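You operate a simulated robot arm through the tools that you are given. There is no shell and no other tool. Be economical: measure what you need, move in short steps, check, and stop when the job is done.

Carry out the task below with a simulated two-armed robot. There is one attempt and no reset: what you move stays moved.

Task
Hold the teal wash bag, lift out the open bottle, steady and cap it, and wipe up the spill.
Fine: stand the bottle on the table between the teal bag and the green lantern, close it there, then stand it in tub 61; wipe with the sponge and put it back; the bag and the other bottles stay. Set down upright: white bottle. What is to be rubbed or washed off counts as gone when no trace of it is left.
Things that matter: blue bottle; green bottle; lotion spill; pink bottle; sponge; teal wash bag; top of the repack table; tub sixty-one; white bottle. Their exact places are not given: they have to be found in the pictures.

The check looks at the end state, three seconds after you hand in, the way a careful person would. Anything else that was tipped, shoved, dropped, spilled or broken makes it a failure. A push-on lid holds only when it is set on centred and level and pressed home; a screw cap is set on level and turned clockwise until tight.

Robot
Two 7-joint arms with two-finger parallel grippers on one trunk, on a base that drives. Base frame: it is fixed to the floor where the robot stands at the start and does not move with it; the origin is under the middle of the robot, x ahead of it, y to its left, z up. Units: m, rad, N and s.
The left shoulder is at the start at [0.06, 0.143, 0.926], the right one opposite. With the tool pointing down near the work surface each hand reaches from about 0.3 to 0.72 m from the robot's upright axis, wherever it stands, measured 20 degrees to its own side. Places, roughly: lotion spill [0.6, 0.1, 0.9]; teal wash bag (21x9x10 cm) [0.5, 0.1, 0.9]; top of the repack table [0.7, 0.5, 0.8]; tub sixty-one [0.7, 0.9, 0.9]. Payload 1.57 kg a hand.
The tool frame of a hand sits at the grasp point between the pads (the TCP): z along the fingers, y along the line on which they close. The tips reach 0.03 m beyond it. The gripper opens to 0.11 m. The fingers are 0.024 m wide and 0.012 m thick; the gripper's body (0.048 by 0.112 m) begins 0.078 m behind the TCP.
Orientation is that of the tool frame in the base frame, as [roll, pitch, yaw] about the fixed x, y, z axes, in that order (R = Rz(yaw) Ry(pitch) Rx(roll)). With the fingers straight down and closing along the base's y, the tool's x points along the base's -x, its y along +y and its z along -z.

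Tools
- The arms move only by the tool jog_arm. It takes "left_rows", "right_rows" or both (then of equal length, played together; a hand with none holds still); each is a list of rows, each a list of 7 numbers: the turn, a rotation vector about the base's x, y, z in degrees, then the shift along the base's x, y, z in mm, then the finger opening in mm, from 0 to 110. In form: [[rx, ry, rz, tx, ty, tz, gripper], ...]. A call has 1 to 10 rows; each row is the pose to reach, as a shift and turn from the pose commanded when the call began. Rows are played at 5 a second. More than 0.05 m and 0.15 rad between two rows, or a gripper value outside its range, and nothing of the call is played. Where a pose cannot be reached the arm comes as near as it can. A force on the tool above 50 N (or 10 N above the force at the start of the call, whichever is more), or a blocked arm, ends the call early, and 0.2 s more pass. The fingers move at their own pace (about 0.045 m/s each) and stop on an object; they squeeze with about 31 N. The grip force told is the motor's: it shows also when the fingers shut on nothing. Time passes only in rows, and 0.2 s behind the last, so rows that repeat a pose let the fingers close. The reply holds the time, the measured pose of the TCP, the force on the tool along the base axes, the opening and the grip force, in the units named above and with some noise, with the torque about the TCP (base axes, N m) and any sound that the robot's microphone picked up.
- Cameras (640 x 400 px; columns grow to the right, rows downward): "scene" is now at [0.0501, 0.0117, 1.54]; the picture's right is [0.12, -0.99, 0.00], its down [-0.71, -0.08, -0.70] and it looks along [0.69, 0.08, -0.72] (base axes); focal length 289 px, centre (320, 200). "left" rides on the left gripper at [0.07, -0.016, -0.141] in its tool frame; the picture's right is [0.23, 0.97, 0.00], its down [-0.86, 0.20, -0.48] and it looks along [-0.47, 0.11, 0.88] (tool axes); focal length 222 px, centre (320, 200). "right" rides on the right gripper at [0.07, 0.016, -0.141] in its tool frame; the picture's right is [-0.23, 0.97, 0.00], its down [-0.86, -0.20, -0.48] and it looks along [-0.47, -0.11, 0.88] (tool axes); focal length 222 px, centre (320, 200).
- camera(camera): a new picture of that camera. No time passes.
- move_column(by): slides the trunk up (or, below 0, down) by that many m; the arms and the scene camera ride with it, the base frame stays. It gives what a move gives, with no picture.
- roll_base(legs): drives the robot by 1 to 6 legs, each [ahead, left, turn to the left] in m, m and rad, along the robot's own axes; the way and the turn of a leg run together, so that a leg with both is an arc; at most 1.5 m and 3.142 rad a leg. The arms and the cameras ride along, it lands a little off, and it stops where it bumps. It gives what a move gives.
- turn_head(pan, tilt): turns the head with the scene camera to pan (to the left, within 1.501 rad either way) and tilt (down, from -0.506 to 1.204), counted from straight ahead of the robot. It gives what a move gives.
- measure_at(camera, pixels): for up to 12 pixels [column, row] of the newest picture of that camera ("zoom" is the newest enlarged one), the place [x, y, z] in the base frame of the surface seen there, good to about 0.002 m. No time passes.
- inspect(camera, box): a new picture of the part [left, top, right, bottom] of that camera's present view, enlarged. No time passes.
- close_job(): hands the job in; it is judged then, once.

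Work in short steps. Measure before you move; look again where a grasp or a placing could have gone wrong, and mend it. You have 80 turns and 58 pictures in all, those below and enlarged ones among them. Open the grippers and draw the arms clear of the work before you hand the job in, unless the task says otherwise; then end with one line.

The tools are called after ">>>" by a JSON object that holds its "api" and its "payload". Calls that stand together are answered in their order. jog_arm: Moves the arms, as the interface text tells. Its arguments: {"type":"object","properties":{"left_rows":{"type":"array","items":{"type":"array","items":{"type":"number"}}},"right_rows":{"type":"array","items":{"type":"array","items":{"type":"number"}}}},"required":[]} The other tools are called the same way: move_column (by) slides the trunk up or down; roll_base (legs) drives the base; turn_head (pan, tilt) turns the head that bears the scene camera; camera (camera) takes a picture; measure_at (camera, pixels) gives the place of the surface under pixels of a picture; inspect (camera, box) takes an enlarged picture of a part of a camera's view; close_job () hands the job in.

At the start:

```text
time_s: 0.0
left_tcp_pos: [0.3783, 0.2639, 0.9987]
left_tool_rot: [3.141, 0.0, 3.141]
left_force: [0.5, 0.4, -0.4]
left_torque: [-0.01, -0.04, 0.0]
left_gripper_width: 0.11
left_gripper_force: 0.0
right_tcp_pos: [0.5269, -0.0701, 0.9996]
right_tool_rot: [3.14, 0.001, -3.142]
right_force: [-0.9, 0.8, 0.4]
right_torque: [-0.01, 0.0, -0.01]
right_gripper_width: 0.1097
right_gripper_force: 0.2
trunk travel left (down, up): [-0.525, 0.065]
robot x, y, heading: [-0.0014, 0.0001, -0.002]
head pan, tilt: [0.115, 0.798]
```

scene: 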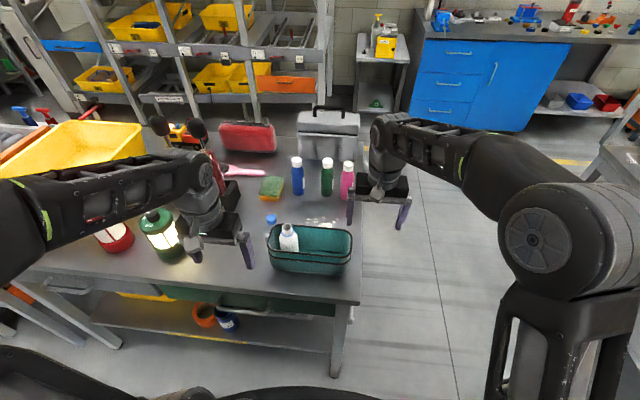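
right: 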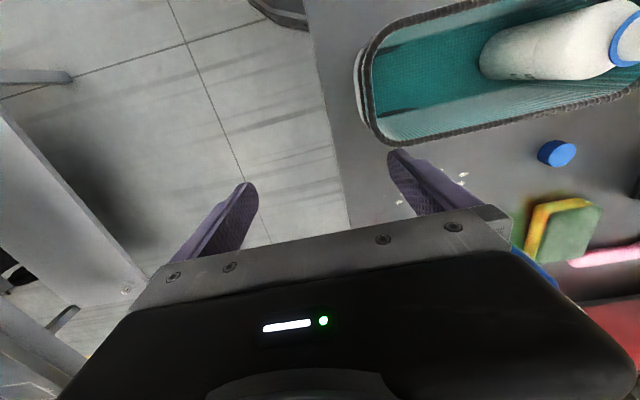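
left: 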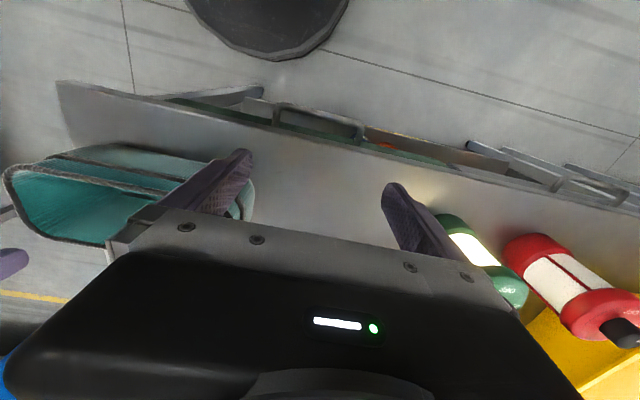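

The scene shows the bag at about (310,248), white bottle (288,238), a blue cap around (271,220), sponge (271,187) and the spill near (320,222). I'll enlarge the work area.

>>> {"api": "inspect", "payload": {"camera": "scene", "box": [220, 140, 380, 290]}}

>>> {"api": "inspect", "payload": {"camera": "scene", "box": [0, 100, 260, 280]}}

```text
2.67 times, centred on (300, 215) of scene
```

zoom: 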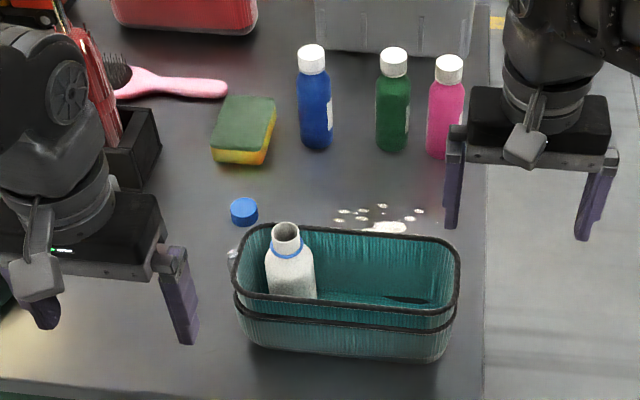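

```text
2.22 times, centred on (130, 190) of scene
```

zoom: 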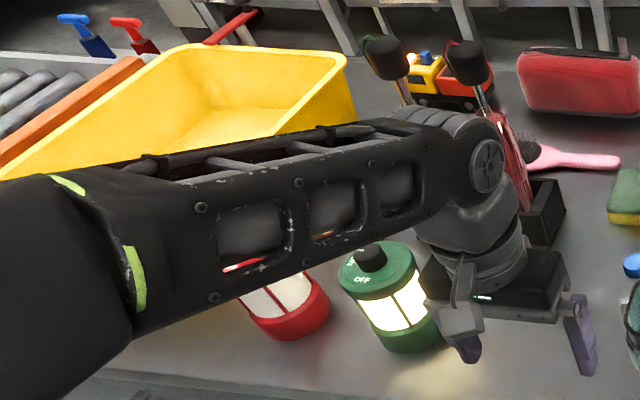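

Measuring the key points from the scene picture.

>>> {"api": "measure_at", "payload": {"camera": "scene", "pixels": [[287.3, 224], [288, 242], [271.5, 216], [278, 225], [348, 230.5], [271, 250], [349, 254.5], [324, 225.5], [307.5, 219], [337.5, 219], [271, 182], [272, 198]]}}

>>> {"api": "measure_at", "payload": {"camera": "scene", "pixels": [[297.5, 159], [327.5, 160], [348.5, 163], [153, 215], [172, 245], [60, 130], [133, 125], [145, 150], [10, 170], [268.5, 231], [334, 218.5], [318, 214]]}}

>>> {"api": "camera", "payload": {"camera": "right"}}

```text
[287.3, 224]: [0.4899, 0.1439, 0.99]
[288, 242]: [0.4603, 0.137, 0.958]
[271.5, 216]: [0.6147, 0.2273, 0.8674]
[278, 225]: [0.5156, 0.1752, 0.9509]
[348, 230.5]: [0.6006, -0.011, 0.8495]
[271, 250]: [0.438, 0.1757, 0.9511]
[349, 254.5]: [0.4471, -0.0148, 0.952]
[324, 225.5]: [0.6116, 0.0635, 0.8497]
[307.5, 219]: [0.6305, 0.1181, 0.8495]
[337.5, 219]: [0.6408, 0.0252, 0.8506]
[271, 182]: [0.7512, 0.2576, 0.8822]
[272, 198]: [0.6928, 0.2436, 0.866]
```

```text
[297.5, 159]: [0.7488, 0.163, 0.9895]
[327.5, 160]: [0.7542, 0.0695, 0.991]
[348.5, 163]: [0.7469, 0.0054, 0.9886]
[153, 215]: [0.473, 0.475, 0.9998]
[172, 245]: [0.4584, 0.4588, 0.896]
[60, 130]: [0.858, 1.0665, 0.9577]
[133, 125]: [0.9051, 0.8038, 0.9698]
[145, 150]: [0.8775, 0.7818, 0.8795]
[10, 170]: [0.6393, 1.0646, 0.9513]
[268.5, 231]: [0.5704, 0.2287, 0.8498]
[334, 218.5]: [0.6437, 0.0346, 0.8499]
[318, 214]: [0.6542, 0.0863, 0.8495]
```

```text
52 pictures are left
```

right: 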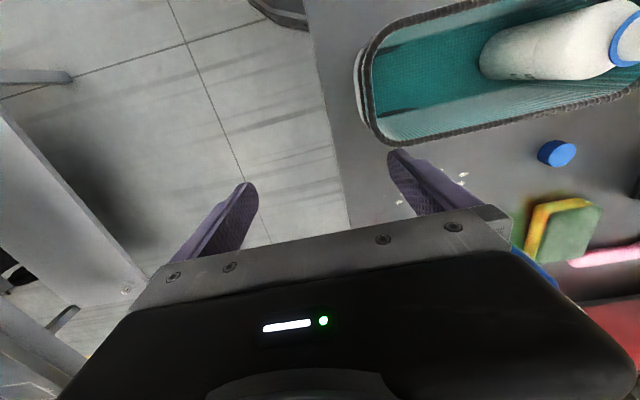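

Positions: bottle mouth about (0.49,0.144,0.99), bag x 0.435–0.52 and y −0.02–0.18, cap at (0.615,0.227). I look closer at the bottle, cap and spill to tell the closure type and the exact drops.

>>> {"api": "inspect", "payload": {"camera": "scene", "box": [260, 205, 310, 240]}}

>>> {"api": "inspect", "payload": {"camera": "scene", "box": [295, 205, 350, 240]}}

```text
11.43 times, centred on (285, 222) of scene
```

zoom: 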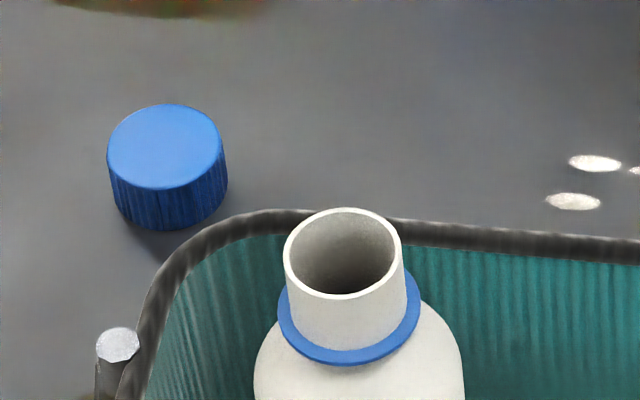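

```text
11.43 times, centred on (322, 222) of scene
```

zoom: 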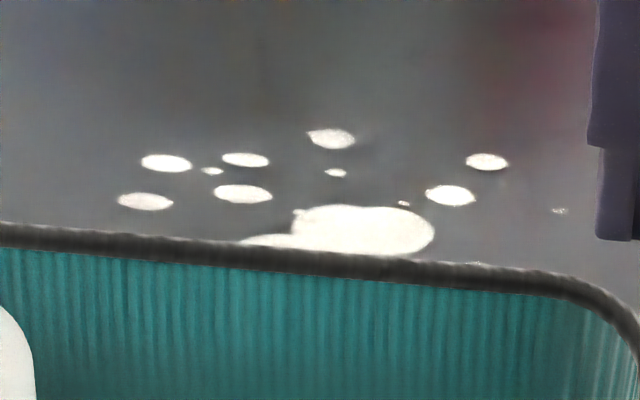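

The cap is ribbed, so it is a screw cap about 31 mm wide, and the neck is about 25 mm. I measure the rim of the mouth, and the spill drops in the newest enlarged picture.

>>> {"api": "measure_at", "payload": {"camera": "scene", "pixels": [[281.9, 225.9], [292.0, 226.8], [286.4, 230.3], [287.4, 222.8], [286, 240], [277, 212], [271.5, 219], [278, 238], [266, 217], [276, 217]]}}

>>> {"api": "measure_at", "payload": {"camera": "zoom", "pixels": [[120, 203], [145, 162], [330, 130], [510, 162], [435, 230], [560, 211], [245, 240], [480, 263], [320, 256], [600, 200]]}}

```text
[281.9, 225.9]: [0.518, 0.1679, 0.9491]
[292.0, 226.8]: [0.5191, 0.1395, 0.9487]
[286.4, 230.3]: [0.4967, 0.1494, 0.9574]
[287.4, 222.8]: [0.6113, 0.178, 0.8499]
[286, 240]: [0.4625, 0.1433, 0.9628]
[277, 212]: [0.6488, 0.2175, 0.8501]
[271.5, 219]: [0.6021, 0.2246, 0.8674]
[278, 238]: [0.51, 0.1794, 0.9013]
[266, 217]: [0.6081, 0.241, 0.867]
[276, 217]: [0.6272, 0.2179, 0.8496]
```

```text
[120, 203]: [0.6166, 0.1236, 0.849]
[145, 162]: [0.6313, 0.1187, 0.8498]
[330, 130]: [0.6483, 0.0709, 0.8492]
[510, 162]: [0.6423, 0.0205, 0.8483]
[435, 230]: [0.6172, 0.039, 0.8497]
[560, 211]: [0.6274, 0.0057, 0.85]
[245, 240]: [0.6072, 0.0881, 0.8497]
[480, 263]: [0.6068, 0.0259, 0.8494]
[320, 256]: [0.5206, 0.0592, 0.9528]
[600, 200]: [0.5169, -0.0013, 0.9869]
```

I measure the right end of the bag and the bottle in the right-hand picture, so I can choose where to hold the bag.

>>> {"api": "measure_at", "payload": {"camera": "right", "pixels": [[368, 60], [367, 90], [372, 115], [430, 22], [500, 122], [620, 87], [420, 90], [355, 80], [600, 75], [556, 152]]}}

>>> {"api": "measure_at", "payload": {"camera": "left", "pixels": [[8, 180], [60, 238], [245, 190], [225, 160], [450, 228], [515, 285]]}}

>>> {"api": "inspect", "payload": {"camera": "right", "box": [340, 0, 640, 190]}}

```text
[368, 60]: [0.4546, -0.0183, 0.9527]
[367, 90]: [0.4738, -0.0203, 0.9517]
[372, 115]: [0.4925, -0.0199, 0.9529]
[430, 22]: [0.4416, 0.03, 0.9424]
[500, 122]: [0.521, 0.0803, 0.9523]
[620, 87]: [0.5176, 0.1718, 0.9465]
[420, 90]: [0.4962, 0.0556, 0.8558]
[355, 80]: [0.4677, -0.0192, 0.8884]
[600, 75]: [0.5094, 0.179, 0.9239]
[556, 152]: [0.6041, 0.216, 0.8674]
```

```text
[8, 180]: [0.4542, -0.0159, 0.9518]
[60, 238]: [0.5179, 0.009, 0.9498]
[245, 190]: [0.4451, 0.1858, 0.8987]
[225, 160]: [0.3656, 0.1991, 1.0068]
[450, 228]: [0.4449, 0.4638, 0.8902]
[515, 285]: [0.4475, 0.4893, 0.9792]
```

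```text
2.11 times, centred on (490, 95) of right
```

zoom: 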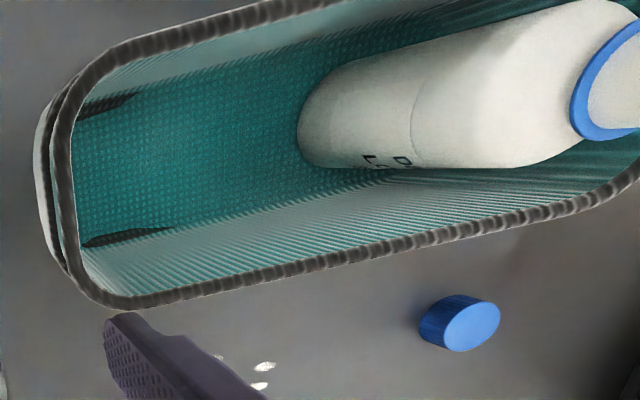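

The right end wall of the bag is at y≈−0.019, rim z 0.952, mid x 0.474. The right hand moves above it with a narrower opening, keeping the height for now.

>>> {"api": "jog_arm", "payload": {"right_rows": [[0, 0, 0, -25, 25, 10, 44], [0, 0, 0, -53, 51, 10, 44], [0, 0, 0, -53, 51, 10, 44], [0, 0, 0, -53, 51, 10, 44]], "left_rows": [[0, 0, 0, 20, -20, 40, 100], [0, 0, 0, 50, -50, 70, 80], [0, 0, 0, 80, -80, 80, 60], [0, 0, 0, 100, -100, 80, 60]]}}

>>> {"api": "camera", "payload": {"camera": "left"}}

>>> {"api": "camera", "payload": {"camera": "right"}}

```text
refused: row 2 steps farther than a row can; nothing moved
```

```text
48 pictures are left
```

left: 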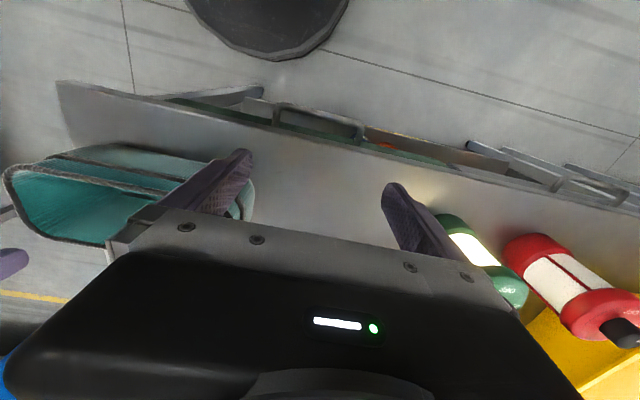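

```text
47 pictures are left
```

right: 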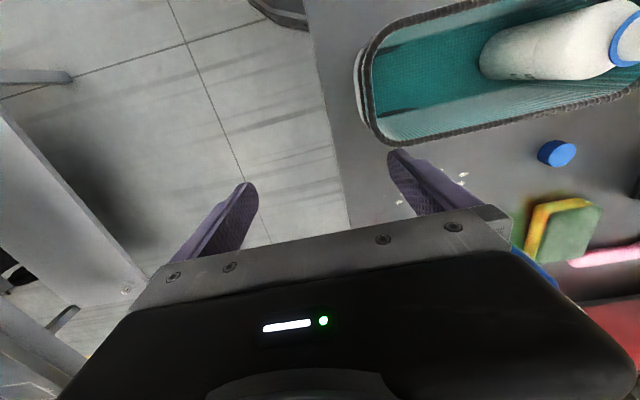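

The step was too long and nothing moved. I repeat it in shorter rows, with the left hand rising to z≈1.08 near (0.478,0.164).

>>> {"api": "jog_arm", "payload": {"right_rows": [[0, 0, 0, -25, 25, 10, 44], [0, 0, 0, -53, 51, 10, 44], [0, 0, 0, -53, 51, 10, 44], [0, 0, 0, -53, 51, 10, 44], [0, 0, 0, -53, 51, 10, 44]], "left_rows": [[0, 0, 0, 10, -10, 40, 100], [0, 0, 0, 35, -30, 70, 80], [0, 0, 0, 60, -60, 85, 60], [0, 0, 0, 85, -90, 85, 60], [0, 0, 0, 100, -115, 85, 60]]}}

>>> {"api": "camera", "payload": {"camera": "left"}}

>>> {"api": "camera", "payload": {"camera": "right"}}

```text
time_s: 1.2
left_tcp_pos: [0.4804, 0.1452, 1.0843]
left_tool_rot: [3.14, 0.0, -3.141]
left_force: [0.4, 0.5, 0.5]
left_torque: [0.0, -0.03, -0.02]
left_gripper_width: 0.0599
left_gripper_force: 0.1
right_tcp_pos: [0.4747, -0.0201, 1.0087]
right_tool_rot: [-3.141, 0.0, 3.141]
right_force: [0.0, 0.4, 0.9]
right_torque: [0.0, 0.0, -0.02]
right_gripper_width: 0.0442
right_gripper_force: 0.0
trunk travel left (down, up): [-0.525, 0.065]
robot x, y, heading: [-0.0, -0.0029, 0.001]
head pan, tilt: [0.115, 0.798]
```

```text
46 pictures are left
```

left: 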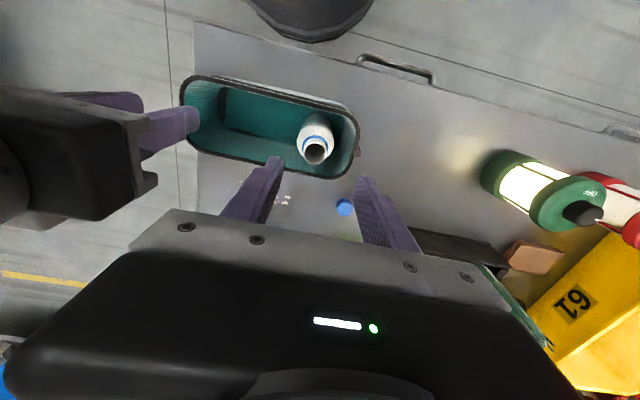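

```text
45 pictures are left
```

right: 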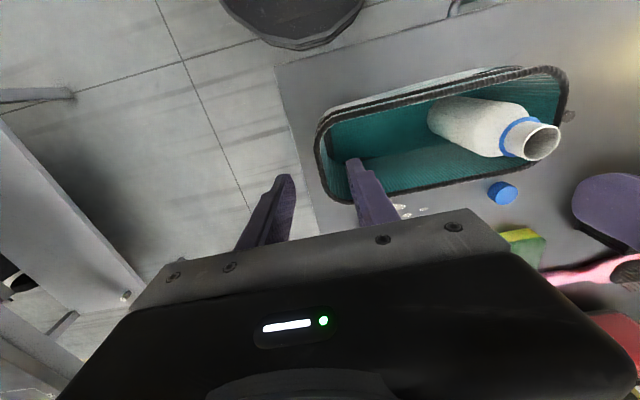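

The tub label reads 61. I measure the bottle mouth rim in both hand pictures.

>>> {"api": "measure_at", "payload": {"camera": "left", "pixels": [[304, 150], [326, 150], [314, 163], [316, 140], [300, 130], [331, 130], [344, 208], [315, 121], [354, 155]]}}

>>> {"api": "measure_at", "payload": {"camera": "right", "pixels": [[525, 145], [558, 135], [540, 159], [543, 124], [517, 150], [508, 135], [503, 192]]}}

>>> {"api": "inspect", "payload": {"camera": "left", "box": [270, 90, 370, 190]}}

```text
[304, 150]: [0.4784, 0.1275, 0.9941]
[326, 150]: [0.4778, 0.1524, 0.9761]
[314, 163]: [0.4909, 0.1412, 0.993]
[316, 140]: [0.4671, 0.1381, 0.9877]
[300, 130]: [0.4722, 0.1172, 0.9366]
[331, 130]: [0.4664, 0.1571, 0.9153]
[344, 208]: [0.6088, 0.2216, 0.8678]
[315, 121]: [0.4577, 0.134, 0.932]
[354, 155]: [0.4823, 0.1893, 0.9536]
```

```text
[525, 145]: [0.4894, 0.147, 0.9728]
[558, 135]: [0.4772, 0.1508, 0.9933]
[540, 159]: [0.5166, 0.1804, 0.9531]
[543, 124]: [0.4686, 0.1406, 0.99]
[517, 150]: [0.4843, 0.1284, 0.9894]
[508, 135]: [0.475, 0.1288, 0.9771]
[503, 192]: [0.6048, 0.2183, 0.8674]
```

```text
4.00 times, centred on (320, 140) of left
```

zoom: 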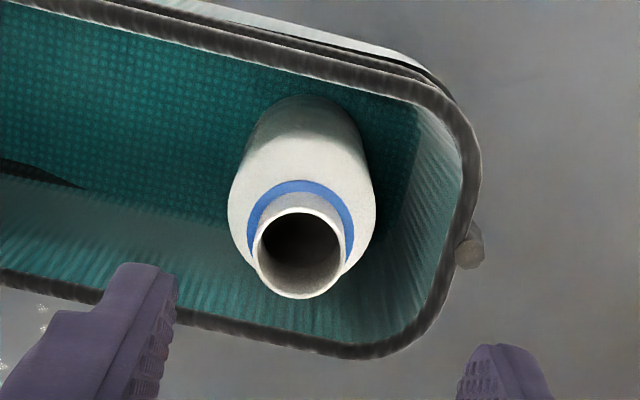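

The mouth centre is at (0.479,0.140,0.993) and the ring at about z 0.975. First the right hand goes down astride the end wall and closes on it.

>>> {"api": "jog_arm", "payload": {"right_rows": [[0, 0, 0, 0, 1, -25, 44], [0, 0, 0, 0, 1, -50, 44], [0, 0, 0, 0, 1, -50, 30], [0, 0, 0, 0, 1, -50, 16], [0, 0, 0, 0, 1, -50, 8], [0, 0, 0, 0, 1, -50, 0], [0, 0, 0, 0, 1, -50, 0]]}}

>>> {"api": "camera", "payload": {"camera": "right"}}

```text
time_s: 2.8
left_tcp_pos: [0.4797, 0.1465, 1.0845]
left_tool_rot: [3.139, 0.0, -3.141]
left_force: [-0.1, -0.5, 1.0]
left_torque: [-0.01, -0.01, -0.03]
left_gripper_width: 0.0599
left_gripper_force: 0.1
right_tcp_pos: [0.4754, -0.0184, 0.9613]
right_tool_rot: [3.142, 0.0, -3.142]
right_force: [0.6, 0.3, 0.7]
right_torque: [0.5, 0.13, 0.03]
right_gripper_width: 0.0039
right_gripper_force: 24.9
trunk travel left (down, up): [-0.525, 0.065]
robot x, y, heading: [-0.0017, -0.002, 0.001]
head pan, tilt: [0.115, 0.798]
```

```text
43 pictures are left
```

right: 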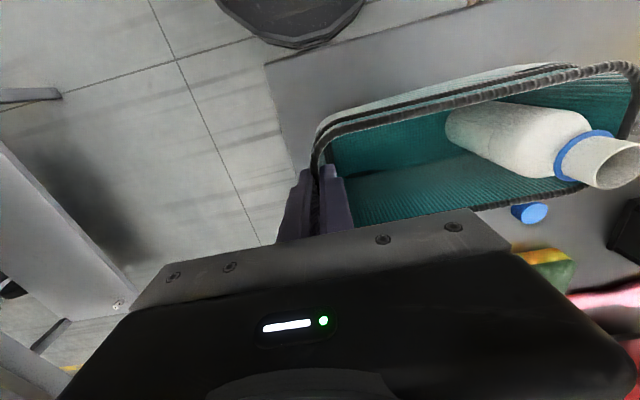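

The wall is pinched (3.9 mm). Now the left hand goes down over the neck, with the tips at about z 0.977, and closes.

>>> {"api": "jog_arm", "payload": {"left_rows": [[0, 0, 0, 0, -6, -20, 60], [0, 0, 0, 0, -6, -50, 60], [0, 0, 0, 0, -6, -78, 60], [0, 0, 0, 0, -6, -78, 60]]}}

>>> {"api": "inspect", "payload": {"camera": "left", "box": [220, 60, 420, 210]}}

>>> {"api": "inspect", "payload": {"camera": "scene", "box": [240, 170, 360, 270]}}

```text
time_s: 3.8
left_tcp_pos: [0.4795, 0.1437, 1.0068]
left_tool_rot: [-3.141, 0.001, 3.141]
left_force: [-0.4, 0.4, 0.2]
left_torque: [0.0, 0.01, 0.04]
left_gripper_width: 0.0602
left_gripper_force: 0.0
right_tcp_pos: [0.4747, -0.0176, 0.9594]
right_tool_rot: [-3.141, 0.001, 3.141]
right_force: [0.1, 0.3, 2.0]
right_torque: [0.46, -0.05, 0.02]
right_gripper_width: 0.0038
right_gripper_force: 24.7
trunk travel left (down, up): [-0.525, 0.065]
robot x, y, heading: [-0.0011, 0.0001, -0.002]
head pan, tilt: [0.115, 0.798]
```

```text
2.67 times, centred on (320, 135) of left
```

zoom: 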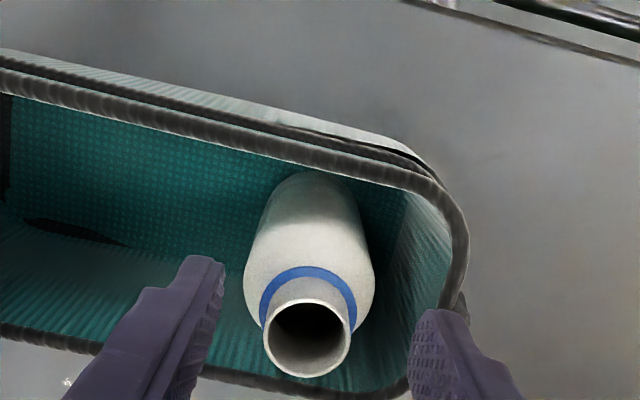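

```text
4.00 times, centred on (300, 220) of scene
```

zoom: 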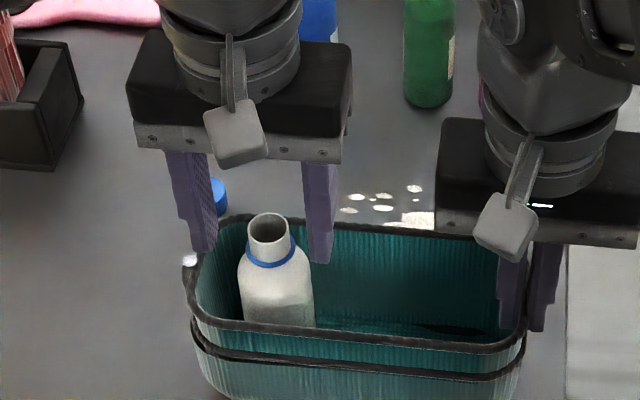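

The fingers straddle the neck (mouth at zoom (268,230), tips at (205,250) and (320,262)). I close on the neck, shifting 2 mm.

>>> {"api": "jog_arm", "payload": {"left_rows": [[0, 0, 0, 0, -2, 0, 45], [0, 0, 0, 0, -2, 0, 32], [0, 0, 0, 0, -2, 0, 20], [0, 0, 0, 0, -2, 0, 10], [0, 0, 0, 0, -2, 0, 10], [0, 0, 0, 0, -2, 0, 10]]}}

>>> {"api": "inspect", "payload": {"camera": "left", "box": [220, 60, 420, 210]}}

```text
time_s: 5.2
left_tcp_pos: [0.4776, 0.1405, 1.0069]
left_tool_rot: [-3.141, 0.0, 3.14]
left_force: [-1.0, 0.1, 0.8]
left_torque: [-0.04, 0.01, 0.02]
left_gripper_width: 0.0246
left_gripper_force: 31.3
right_tcp_pos: [0.4759, -0.0188, 0.9598]
right_tool_rot: [3.141, -0.001, 3.14]
right_force: [0.6, 0.7, 0.4]
right_torque: [0.51, 0.0, 0.02]
right_gripper_width: 0.0038
right_gripper_force: 24.9
trunk travel left (down, up): [-0.525, 0.065]
robot x, y, heading: [-0.0042, -0.0019, -0.002]
head pan, tilt: [0.115, 0.798]
```

```text
2.67 times, centred on (320, 135) of left
```

zoom: 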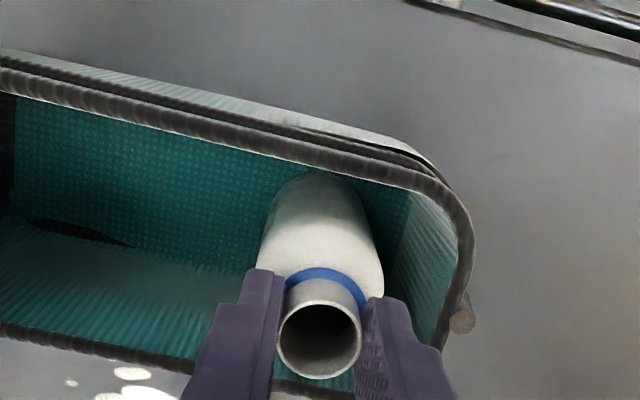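

The neck is gripped (24.6 mm). I lift straight up by 125 mm in gentle rows, the right hand still holding the bag.

>>> {"api": "jog_arm", "payload": {"left_rows": [[0, 0, 0, 0, 0, 10, 10], [0, 0, 0, 0, 0, 25, 10], [0, 0, 0, 0, 0, 45, 10], [0, 0, 0, 0, 0, 65, 10], [0, 0, 0, 0, 0, 85, 10], [0, 0, 0, 0, 0, 105, 10], [0, 0, 0, 0, 0, 120, 10], [0, 0, 0, 0, 0, 130, 10]]}}

>>> {"api": "camera", "payload": {"camera": "scene"}}

```text
time_s: 7.0
left_tcp_pos: [0.4789, 0.1395, 1.1049]
left_tool_rot: [3.141, -0.013, 3.137]
left_force: [0.3, 0.5, -1.0]
left_torque: [-0.03, 0.02, 0.0]
left_gripper_width: 0.0248
left_gripper_force: 31.6
left hand out of reach, approached as far as the arm can: row 6, 7, 8
right_tcp_pos: [0.4748, -0.0192, 0.9597]
right_tool_rot: [3.14, -0.001, -3.14]
right_force: [-0.8, -2.0, 2.0]
right_torque: [0.47, -0.09, 0.03]
right_gripper_width: 0.0036
right_gripper_force: 25.2
trunk travel left (down, up): [-0.525, 0.065]
robot x, y, heading: [-0.001, -0.0005, 0.003]
head pan, tilt: [0.115, 0.798]
```

```text
39 pictures are left
```

scene: 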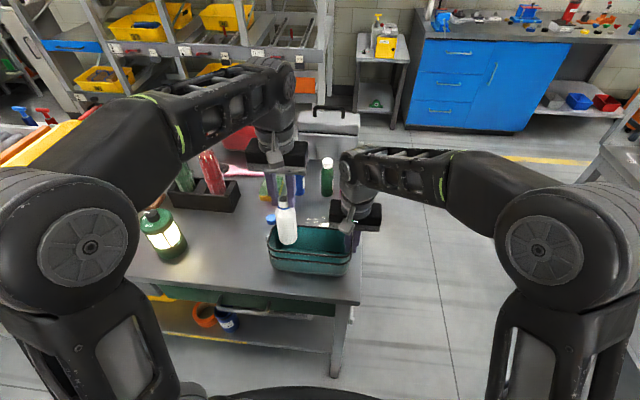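

The left hand topped out at z 1.105, so the bottle bottom is only just at rim height. I open the right hand off the bag wall and then raise the trunk 5 cm, which lifts both hands.

>>> {"api": "jog_arm", "payload": {"right_rows": [[0, 0, 0, 0, 0, 0, 15], [0, 0, 0, 0, 0, 0, 30], [0, 0, 0, 0, 0, 0, 30], [0, 0, 0, 0, 0, 30, 30], [0, 0, 0, 0, 0, 60, 30]]}}

>>> {"api": "move_column", "payload": {"by": 0.05}}

>>> {"api": "inspect", "payload": {"camera": "scene", "box": [200, 170, 360, 290]}}

```text
time_s: 8.2
left_tcp_pos: [0.4795, 0.1393, 1.1034]
left_tool_rot: [3.137, -0.015, 3.14]
left_force: [0.0, -0.1, 0.5]
left_torque: [-0.02, -0.02, 0.02]
left_gripper_width: 0.0245
left_gripper_force: 31.4
right_tcp_pos: [0.4758, -0.018, 1.0195]
right_tool_rot: [-3.141, 0.0, 3.14]
right_force: [-0.2, 0.2, 0.7]
right_torque: [-0.02, 0.01, -0.01]
right_gripper_width: 0.0301
right_gripper_force: 0.1
trunk travel left (down, up): [-0.525, 0.065]
robot x, y, heading: [0.0011, -0.0033, 0.001]
head pan, tilt: [0.115, 0.798]
```

```text
time_s: 9.1
left_tcp_pos: [0.4794, 0.1389, 1.1527]
left_tool_rot: [3.14, -0.016, 3.139]
left_force: [-0.2, -0.9, -0.4]
left_torque: [0.01, 0.0, -0.02]
left_gripper_width: 0.0244
left_gripper_force: 31.1
right_tcp_pos: [0.4762, -0.0199, 1.0693]
right_tool_rot: [3.141, 0.0, -3.141]
right_force: [-0.1, 0.1, 0.5]
right_torque: [0.0, 0.01, 0.02]
right_gripper_width: 0.0298
right_gripper_force: 0.0
trunk travel left (down, up): [-0.575, 0.015]
robot x, y, heading: [0.0022, 0.004, 0.001]
head pan, tilt: [0.115, 0.798]
```

```text
3.33 times, centred on (280, 230) of scene
```

zoom: 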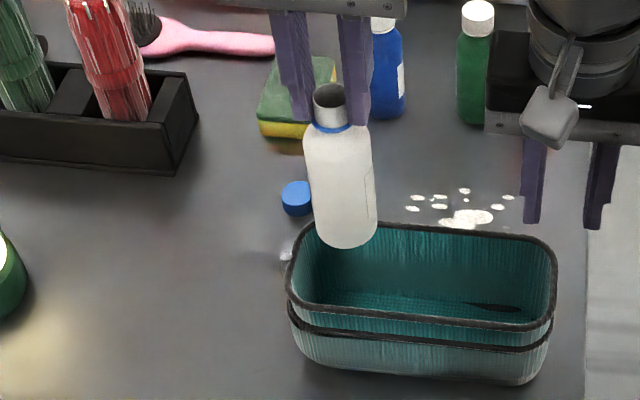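

The bottle bottom clears the rim. I carry it left to about y 0.305, between the bag and the lantern.

>>> {"api": "jog_arm", "payload": {"left_rows": [[0, 0, 0, -2, 20, 0, 10], [0, 0, 0, -4, 50, 0, 10], [0, 0, 0, -6, 80, 0, 10], [0, 0, 0, -8, 110, -5, 10], [0, 0, 0, -10, 135, -20, 10], [0, 0, 0, -10, 155, -35, 10], [0, 0, 0, -10, 165, -50, 10], [0, 0, 0, -10, 165, -50, 10]]}}

>>> {"api": "camera", "payload": {"camera": "scene"}}

```text
time_s: 10.9
left_tcp_pos: [0.4682, 0.3041, 1.1021]
left_tool_rot: [3.14, -0.015, 3.138]
left_force: [-0.6, -0.3, 0.2]
left_torque: [0.02, 0.0, 0.0]
left_gripper_width: 0.0245
left_gripper_force: 31.0
right_tcp_pos: [0.4761, -0.0179, 1.0705]
right_tool_rot: [3.14, 0.0, -3.141]
right_force: [0.0, 0.5, -0.2]
right_torque: [0.01, -0.01, -0.01]
right_gripper_width: 0.0303
right_gripper_force: 0.1
trunk travel left (down, up): [-0.575, 0.015]
robot x, y, heading: [0.0009, 0.0019, 0.006]
head pan, tilt: [0.115, 0.798]
```

```text
37 pictures are left
```

scene: 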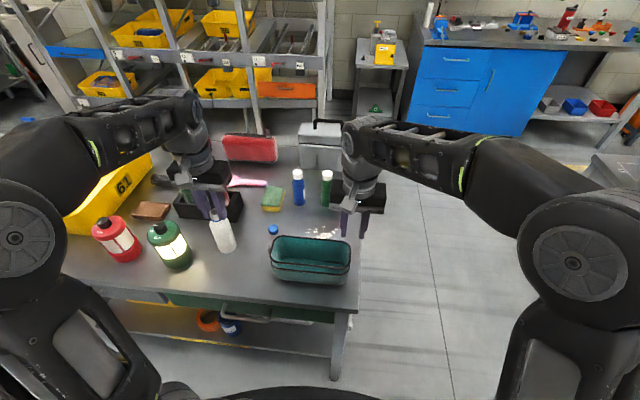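

The bottle is at (0.468,0.304), TCP z 1.102. I level the tool (−0.86° about y) and lower to about z 1.008, then look.

>>> {"api": "jog_arm", "payload": {"left_rows": [[0, -0.4, 0, 0, 0, -25, 10], [0, -0.86, 0, 0, 0, -50, 10], [0, -0.86, 0, 0, 0, -70, 10], [0, -0.86, 0, 0, 0, -85, 10], [0, -0.86, 0, 0, 0, -94, 10]]}}

>>> {"api": "inspect", "payload": {"camera": "scene", "box": [180, 180, 280, 270]}}

```text
time_s: 12.1
left_tcp_pos: [0.4686, 0.3056, 1.0085]
left_tool_rot: [3.141, 0.0, 3.139]
left_force: [-0.4, 0.3, -1.3]
left_torque: [0.03, 0.02, 0.02]
left_gripper_width: 0.0246
left_gripper_force: 31.1
right_tcp_pos: [0.476, -0.0194, 1.069]
right_tool_rot: [3.142, 0.001, -3.142]
right_force: [-0.2, -1.1, 0.6]
right_torque: [-0.01, -0.04, 0.02]
right_gripper_width: 0.0299
right_gripper_force: 0.0
trunk travel left (down, up): [-0.575, 0.015]
robot x, y, heading: [0.0003, -0.0046, -0.004]
head pan, tilt: [0.115, 0.798]
```

```text
4.44 times, centred on (230, 225) of scene
```

zoom: 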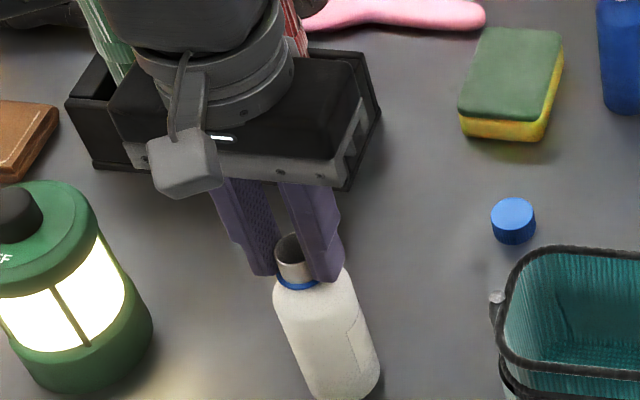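

There is room between lantern and bag. I lower in small steps until contact shows.

>>> {"api": "jog_arm", "payload": {"left_rows": [[0, 0, 0, 0, 0, -3, 10], [0, 0, 0, 0, 0, -5, 10], [0, 0, 0, 0, 0, -6, 10], [0, 0, 0, 0, 0, -7, 10], [0, 0, 0, 0, 0, -7.5, 10]]}}

```text
time_s: 13.3
left_tcp_pos: [0.4683, 0.3044, 1.002]
left_tool_rot: [3.138, 0.001, 3.139]
left_force: [-0.4, -0.2, -0.6]
left_torque: [0.0, 0.01, 0.02]
left_gripper_width: 0.0247
left_gripper_force: 31.2
right_tcp_pos: [0.4755, -0.018, 1.0689]
right_tool_rot: [-3.14, -0.001, 3.141]
right_force: [-0.4, 0.0, 0.5]
right_torque: [0.0, -0.01, 0.01]
right_gripper_width: 0.03
right_gripper_force: 0.1
trunk travel left (down, up): [-0.575, 0.015]
robot x, y, heading: [-0.0013, -0.0013, -0.002]
head pan, tilt: [0.115, 0.798]
```

No contact yet; going on in 1 mm steps.

>>> {"api": "jog_arm", "payload": {"left_rows": [[0, 0, 0, 0, 0, -1, 10], [0, 0, 0, 0, 0, -2, 10], [0, 0, 0, 0, 0, -3, 10]]}}

>>> {"api": "inspect", "payload": {"camera": "scene", "box": [200, 200, 260, 260]}}

```text
time_s: 14.1
left_tcp_pos: [0.4677, 0.3034, 0.9995]
left_tool_rot: [3.14, 0.002, 3.138]
left_force: [-1.1, -0.2, 4.6]
left_torque: [0.0, 0.06, 0.02]
left_gripper_width: 0.0247
left_gripper_force: 31.1
right_tcp_pos: [0.4765, -0.0193, 1.0701]
right_tool_rot: [3.14, 0.001, 3.141]
right_force: [-0.3, -0.5, -0.4]
right_torque: [-0.01, 0.01, 0.0]
right_gripper_width: 0.03
right_gripper_force: 0.1
trunk travel left (down, up): [-0.575, 0.015]
robot x, y, heading: [-0.0025, 0.0003, -0.002]
head pan, tilt: [0.115, 0.798]
```

```text
6.67 times, centred on (230, 230) of scene
```

zoom: 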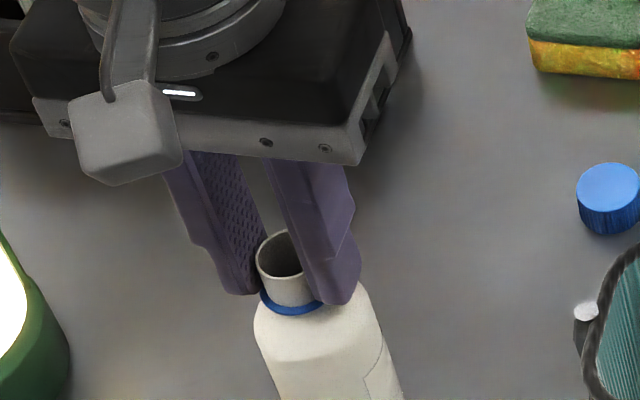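

Contact at 4.6 N: the bottle stands on the table. I release it and rise clear.

>>> {"api": "jog_arm", "payload": {"left_rows": [[0, 0, 0, 0, 0, 1, 30], [0, 0, 0, 0, 0, 1, 50], [0, 0, 0, 0, 0, 1, 60], [0, 0, 0, 0, 0, 30, 60], [0, 0, 0, 0, 0, 65, 70], [0, 0, 0, -30, 0, 80, 70], [0, 0, 0, -70, 0, 80, 70]]}}

>>> {"api": "camera", "payload": {"camera": "scene"}}

```text
time_s: 15.7
left_tcp_pos: [0.3982, 0.3045, 1.0814]
left_tool_rot: [3.14, 0.0, 3.139]
left_force: [0.9, 1.0, -0.7]
left_torque: [0.01, -0.03, -0.02]
left_gripper_width: 0.07
left_gripper_force: 0.1
right_tcp_pos: [0.4754, -0.0182, 1.0697]
right_tool_rot: [-3.14, 0.0, -3.14]
right_force: [1.0, 0.4, 0.0]
right_torque: [-0.03, -0.02, -0.01]
right_gripper_width: 0.03
right_gripper_force: 0.1
trunk travel left (down, up): [-0.575, 0.015]
robot x, y, heading: [0.0015, 0.0026, 0.002]
head pan, tilt: [0.115, 0.798]
```

```text
34 pictures are left
```

scene: 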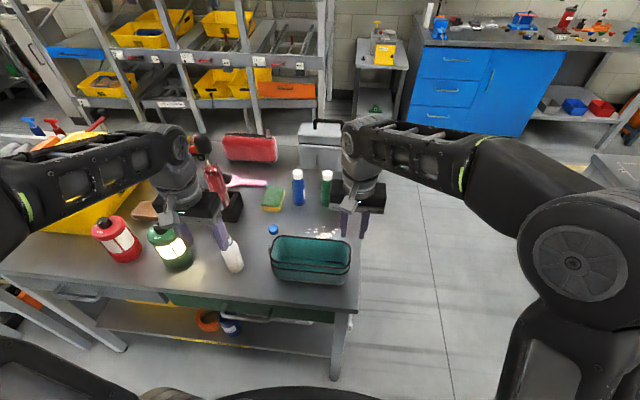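

The bottle stands upright. I tilt the left hand toward pointing forward (−y rotation) with the TCP held above and in front of the bottle, to test whether the pose can be reached.

>>> {"api": "jog_arm", "payload": {"left_rows": [[0, -8, 0, -5, 0, 0, 70], [0, -16, 0, -10, 0, 0, 70], [0, -24, 0, -15, 0, 0, 70], [0, -32, 0, -20, 0, 0, 70], [0, -40, 0, -25, 0, 0, 70], [0, -48, 0, -30, 0, 0, 70], [0, -55, 0, -30, 0, 0, 70], [0, -55, 0, -30, 0, 0, 70]]}}

```text
time_s: 17.5
left_tcp_pos: [0.4151, 0.3491, 1.1215]
left_tool_rot: [3.137, 0.96, 3.136]
left_force: [-0.9, -0.9, 0.1]
left_torque: [-0.03, 0.01, 0.01]
left_gripper_width: 0.07
left_gripper_force: 0.1
left hand out of reach, approached as far as the arm can: row 5, 6, 7, 8
right_tcp_pos: [0.475, -0.0197, 1.0696]
right_tool_rot: [-3.14, -0.001, 3.141]
right_force: [0.4, 0.2, 0.3]
right_torque: [0.08, -0.02, 0.01]
right_gripper_width: 0.03
right_gripper_force: 0.0
trunk travel left (down, up): [-0.575, 0.015]
robot x, y, heading: [-0.0018, -0.0007, -0.0]
head pan, tilt: [0.115, 0.798]
```

Too close for that tilt: the hand was pushed out to (0.415,0.349,1.12). I'll drive the base 0.28 m to the left so the bottle is straight ahead. Both hands are above z 1.04, clear of the lanterns and bottle.

>>> {"api": "roll_base", "payload": {"legs": [[0, 0.28, 0]]}}

>>> {"api": "turn_head", "payload": {"pan": -0.1, "tilt": 0.85}}

>>> {"api": "camera", "payload": {"camera": "scene"}}

```text
time_s: 19.5
left_tcp_pos: [0.4151, 0.6297, 1.1205]
left_tool_rot: [3.14, 0.959, 3.137]
left_force: [0.3, -0.5, -0.1]
left_torque: [0.01, 0.0, -0.02]
left_gripper_width: 0.0698
left_gripper_force: 0.1
right_tcp_pos: [0.4763, 0.2614, 1.0692]
right_tool_rot: [-3.141, 0.001, 3.14]
right_force: [-0.1, 0.4, 0.5]
right_torque: [-0.01, 0.02, 0.01]
right_gripper_width: 0.0299
right_gripper_force: 0.1
trunk travel left (down, up): [-0.575, 0.015]
robot x, y, heading: [0.0031, 0.278, -0.001]
head pan, tilt: [0.115, 0.798]
```

```text
time_s: 20.2
left_tcp_pos: [0.4149, 0.6289, 1.1207]
left_tool_rot: [3.139, 0.958, 3.135]
left_force: [-0.1, -0.7, -0.3]
left_torque: [0.02, -0.02, 0.0]
left_gripper_width: 0.0704
left_gripper_force: 0.0
right_tcp_pos: [0.4764, 0.2608, 1.0695]
right_tool_rot: [3.14, 0.001, 3.14]
right_force: [0.4, -0.1, 0.1]
right_torque: [-0.03, 0.0, 0.02]
right_gripper_width: 0.0299
right_gripper_force: 0.2
trunk travel left (down, up): [-0.575, 0.015]
robot x, y, heading: [0.0017, 0.2812, -0.0]
head pan, tilt: [-0.099, 0.85]
```

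```text
33 pictures are left
```

scene: 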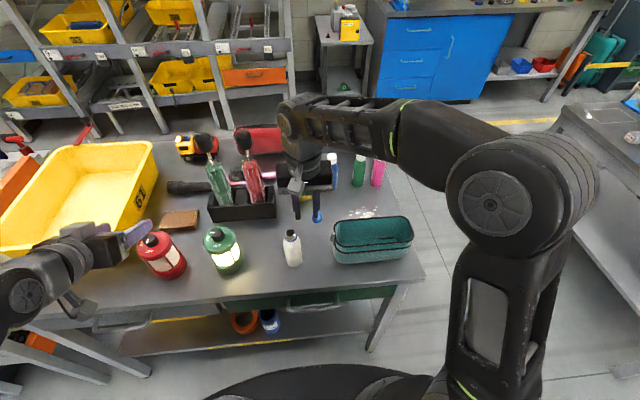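

The bottle stands at scene (292,248), clear. Now the right hand goes over the cap at about (0.609,0.225).

>>> {"api": "jog_arm", "payload": {"right_rows": [[0, 0, 0, 40, -10, 0, 50], [0, 0, 0, 80, -25, 0, 50], [0, 0, 0, 115, -36, -10, 50], [0, 0, 0, 132, -36, -50, 50], [0, 0, 0, 132, -36, -90, 50], [0, 0, 0, 132, -36, -120, 50], [0, 0, 0, 132, -36, -120, 50]]}}

>>> {"api": "camera", "payload": {"camera": "right"}}

```text
time_s: 21.8
left_tcp_pos: [0.4151, 0.6285, 1.1225]
left_tool_rot: [3.139, 0.958, 3.136]
left_force: [0.5, 0.3, 0.4]
left_torque: [0.0, 0.03, -0.01]
left_gripper_width: 0.07
left_gripper_force: 0.0
right_tcp_pos: [0.6061, 0.2257, 0.9467]
right_tool_rot: [-3.141, 0.001, 3.138]
right_force: [0.7, -0.3, 0.2]
right_torque: [-0.01, 0.03, -0.04]
right_gripper_width: 0.0503
right_gripper_force: 0.1
trunk travel left (down, up): [-0.575, 0.015]
robot x, y, heading: [0.0011, 0.2822, -0.005]
head pan, tilt: [-0.099, 0.85]
```

```text
32 pictures are left
```

right: 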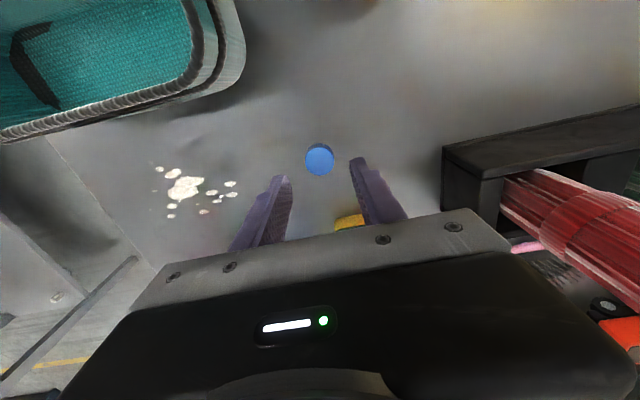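

Cap at (319,159) in the right picture. I measure its top edges.

>>> {"api": "measure_at", "payload": {"camera": "right", "pixels": [[319, 159], [308, 160], [331, 158], [319, 147], [319, 171], [185, 188], [157, 169], [236, 184], [232, 195], [171, 216]]}}

>>> {"api": "inspect", "payload": {"camera": "right", "box": [270, 120, 370, 220]}}

```text
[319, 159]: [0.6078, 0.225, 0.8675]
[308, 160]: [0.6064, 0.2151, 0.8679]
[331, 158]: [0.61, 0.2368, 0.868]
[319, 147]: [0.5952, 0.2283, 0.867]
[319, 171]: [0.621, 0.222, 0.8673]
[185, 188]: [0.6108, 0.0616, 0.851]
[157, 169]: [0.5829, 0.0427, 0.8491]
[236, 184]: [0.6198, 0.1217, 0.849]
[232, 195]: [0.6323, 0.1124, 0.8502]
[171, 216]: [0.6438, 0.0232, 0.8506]
```

```text
4.00 times, centred on (320, 170) of right
```

zoom: 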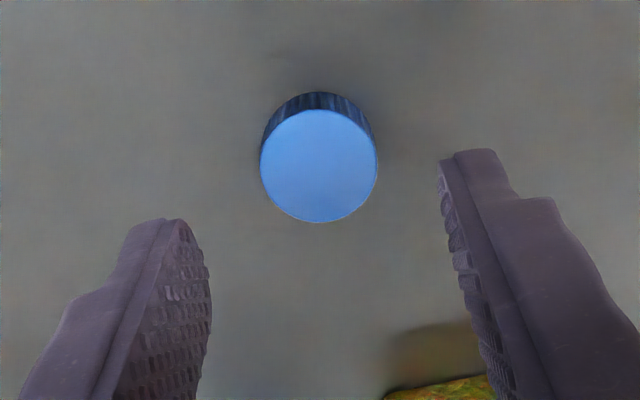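

Cap centre is (0.608,0.2255), top z 0.8675. I lower so the tips are just above the table (TCP 0.884) and close on it.

>>> {"api": "jog_arm", "payload": {"right_rows": [[0, 0, 0, 2, 0, -30, 50], [0, 0, 0, 2, 0, -55, 50], [0, 0, 0, 2, 0, -63, 50], [0, 0, 0, 2, 0, -63, 38], [0, 0, 0, 2, 0, -63, 26], [0, 0, 0, 2, 0, -63, 15], [0, 0, 0, 2, 0, -63, 10], [0, 0, 0, 2, 0, -63, 10]]}}

>>> {"api": "inspect", "payload": {"camera": "right", "box": [220, 100, 420, 220]}}

```text
time_s: 23.6
left_tcp_pos: [0.4167, 0.6289, 1.1205]
left_tool_rot: [3.136, 0.959, 3.136]
left_force: [0.1, 0.5, -0.5]
left_torque: [-0.01, 0.0, -0.01]
left_gripper_width: 0.0705
left_gripper_force: 0.0
right_tcp_pos: [0.6083, 0.2256, 0.8861]
right_tool_rot: [3.141, 0.001, 3.14]
right_force: [-0.3, 0.5, 1.1]
right_torque: [0.04, 0.02, 0.04]
right_gripper_width: 0.0282
right_gripper_force: 31.6
trunk travel left (down, up): [-0.575, 0.015]
robot x, y, heading: [0.0018, 0.2778, -0.001]
head pan, tilt: [-0.099, 0.85]
```

```text
3.20 times, centred on (320, 160) of right
```

zoom: 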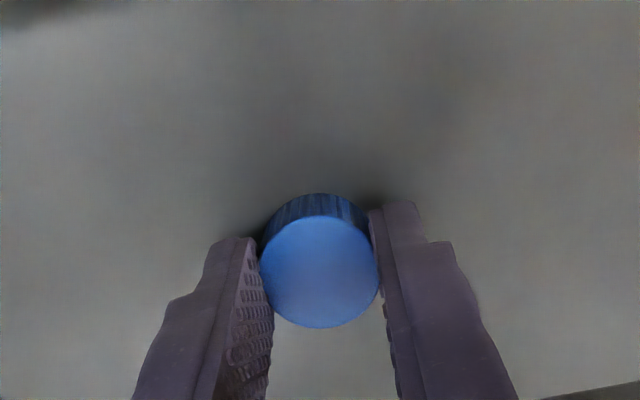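

The cap is held (28.2 mm). I lift it to z≈1.08, then drive the base back 0.10 m to give the left hand room for a tilted grip.

>>> {"api": "jog_arm", "payload": {"right_rows": [[0, 0, 0, 0, 0, 20, 10], [0, 0, 0, 0, 0, 65, 10], [0, 0, 0, 0, 0, 110, 10], [0, 0, 0, 0, 0, 155, 10], [0, 0, 0, 0, -10, 195, 10], [0, 0, 0, 0, -20, 195, 10]]}}

>>> {"api": "roll_base", "payload": {"legs": [[-0.1, 0, 0]]}}

>>> {"api": "camera", "payload": {"camera": "scene"}}

```text
time_s: 25.0
left_tcp_pos: [0.4149, 0.6287, 1.1221]
left_tool_rot: [3.138, 0.958, 3.135]
left_force: [0.2, -0.4, 0.1]
left_torque: [0.05, 0.0, -0.01]
left_gripper_width: 0.0701
left_gripper_force: 0.0
right_tcp_pos: [0.6121, 0.2185, 1.0712]
right_tool_rot: [3.14, 0.001, 3.14]
right_force: [0.0, 0.7, 0.5]
right_torque: [0.0, -0.03, 0.03]
right_gripper_width: 0.0281
right_gripper_force: 31.3
right hand out of reach, approached as far as the arm can: row 5, 6
trunk travel left (down, up): [-0.575, 0.015]
robot x, y, heading: [0.0028, 0.2816, -0.003]
head pan, tilt: [-0.099, 0.85]
```

```text
time_s: 26.2
left_tcp_pos: [0.3139, 0.6281, 1.1213]
left_tool_rot: [3.137, 0.961, 3.135]
left_force: [-1.8, 0.4, 0.3]
left_torque: [-0.02, -0.02, -0.01]
left_gripper_width: 0.07
left_gripper_force: 0.0
right_tcp_pos: [0.5127, 0.2184, 1.0727]
right_tool_rot: [3.141, 0.002, 3.138]
right_force: [-0.9, 0.7, 0.2]
right_torque: [0.0, -0.07, 0.02]
right_gripper_width: 0.0276
right_gripper_force: 30.7
trunk travel left (down, up): [-0.575, 0.015]
robot x, y, heading: [-0.1024, 0.2808, -0.003]
head pan, tilt: [-0.099, 0.85]
```

```text
29 pictures are left
```

scene: 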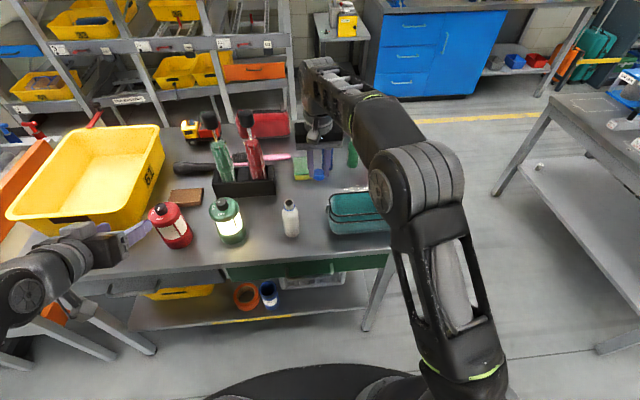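

Now bring the tilted left hand to in front of the bottle: y 0.304, x ≈0.36, staying in front of the lanterns.

>>> {"api": "jog_arm", "payload": {"left_rows": [[0, 0, 0, 0, -47, 0, 80], [0, 0, 0, 0, -94, 0, 80], [0, 0, 0, 0, -140, 0, 80], [0, 0, 0, 0, -185, -5, 80], [0, 0, 0, 5, -230, -20, 80], [0, 0, 0, 15, -270, -40, 80], [0, 0, 0, 30, -305, -60, 80], [0, 0, 0, 45, -324, -90, 80], [0, 0, 0, 50, -324, -130, 80], [0, 0, 0, 50, -324, -160, 80]]}}

>>> {"api": "measure_at", "payload": {"camera": "scene", "pixels": [[290, 203], [286, 203], [295, 203], [290.5, 218], [291, 230], [285, 222], [297, 222]]}}

>>> {"api": "camera", "payload": {"camera": "left"}}

```text
time_s: 28.0
left_tcp_pos: [0.3174, 0.2342, 1.0592]
left_tool_rot: [-2.853, 0.903, -3.079]
left_force: [0.3, 0.4, 0.7]
left_torque: [0.02, 0.0, 0.0]
left_gripper_width: 0.0797
left_gripper_force: 0.1
left hand out of reach, approached as far as the arm can: row 1, 2, 3, 4, 5, 6
right_tcp_pos: [0.5127, 0.2175, 1.0722]
right_tool_rot: [3.141, 0.002, 3.137]
right_force: [-0.1, 0.8, -0.3]
right_torque: [0.02, 0.0, -0.02]
right_gripper_width: 0.0278
right_gripper_force: 31.1
trunk travel left (down, up): [-0.575, 0.015]
robot x, y, heading: [-0.1003, 0.2776, -0.004]
head pan, tilt: [-0.099, 0.85]
stopped in row 8 (left hand): the arm was blocked; the commanded pose is now the measured one
```

```text
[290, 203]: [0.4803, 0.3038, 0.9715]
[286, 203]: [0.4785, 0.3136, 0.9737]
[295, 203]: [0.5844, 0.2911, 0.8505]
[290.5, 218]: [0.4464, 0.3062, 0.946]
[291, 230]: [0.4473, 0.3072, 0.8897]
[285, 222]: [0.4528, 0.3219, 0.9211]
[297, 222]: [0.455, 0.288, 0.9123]
```

```text
28 pictures are left
```

left: 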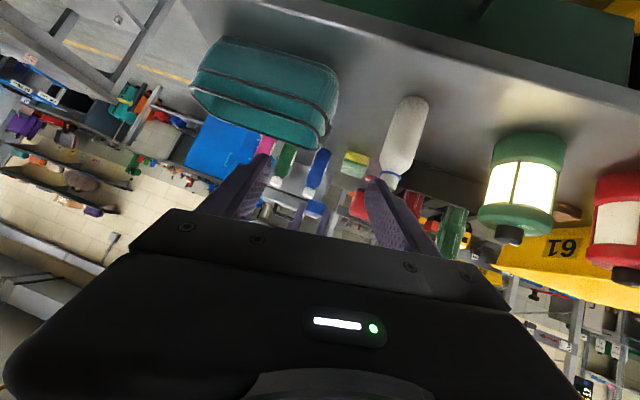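

The left arm was blocked at (0.317,0.234,1.06), having drifted too far right. I look at how the arms sit.

>>> {"api": "camera", "payload": {"camera": "scene"}}

```text
27 pictures are left
```

scene: 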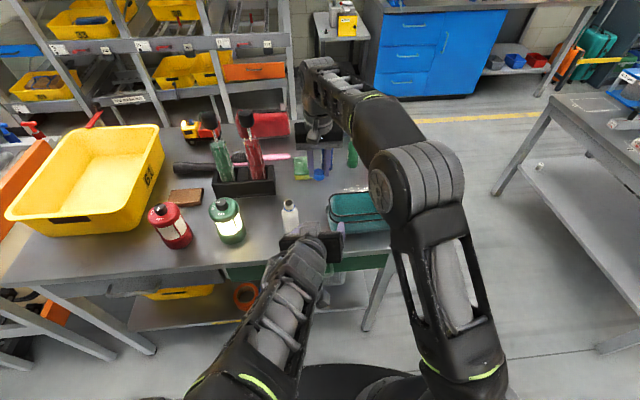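

The hand is rotated about 17° off. I correct the orientation while moving to about (0.36,0.305,1.03), in front of the bottle.

>>> {"api": "jog_arm", "payload": {"left_rows": [[3, -0.5, 3, 15, 20, 5, 80], [6, -1, 6, 30, 40, 0, 80], [10.1, -1.5, 9.6, 43, 60, -10, 80], [10.1, -1.5, 9.6, 43, 70, -30, 80], [10.1, -1.5, 9.6, 43, 70, -30, 80]]}}

```text
time_s: 28.8
left_tcp_pos: [0.3231, 0.2247, 1.0684]
left_tool_rot: [-2.872, 0.888, -3.09]
left_force: [0.0, -0.9, 0.3]
left_torque: [0.0, 0.01, -0.03]
left_gripper_width: 0.0798
left_gripper_force: 0.1
right_tcp_pos: [0.5139, 0.2184, 1.0717]
right_tool_rot: [3.14, 0.002, 3.137]
right_force: [0.1, 0.0, 0.2]
right_torque: [-0.02, 0.01, -0.05]
right_gripper_width: 0.0282
right_gripper_force: 31.5
trunk travel left (down, up): [-0.575, 0.015]
robot x, y, heading: [-0.0977, 0.2802, -0.006]
head pan, tilt: [-0.099, 0.85]
stopped in row 4 (left hand): the arm was blocked; the commanded pose is now the measured one
```

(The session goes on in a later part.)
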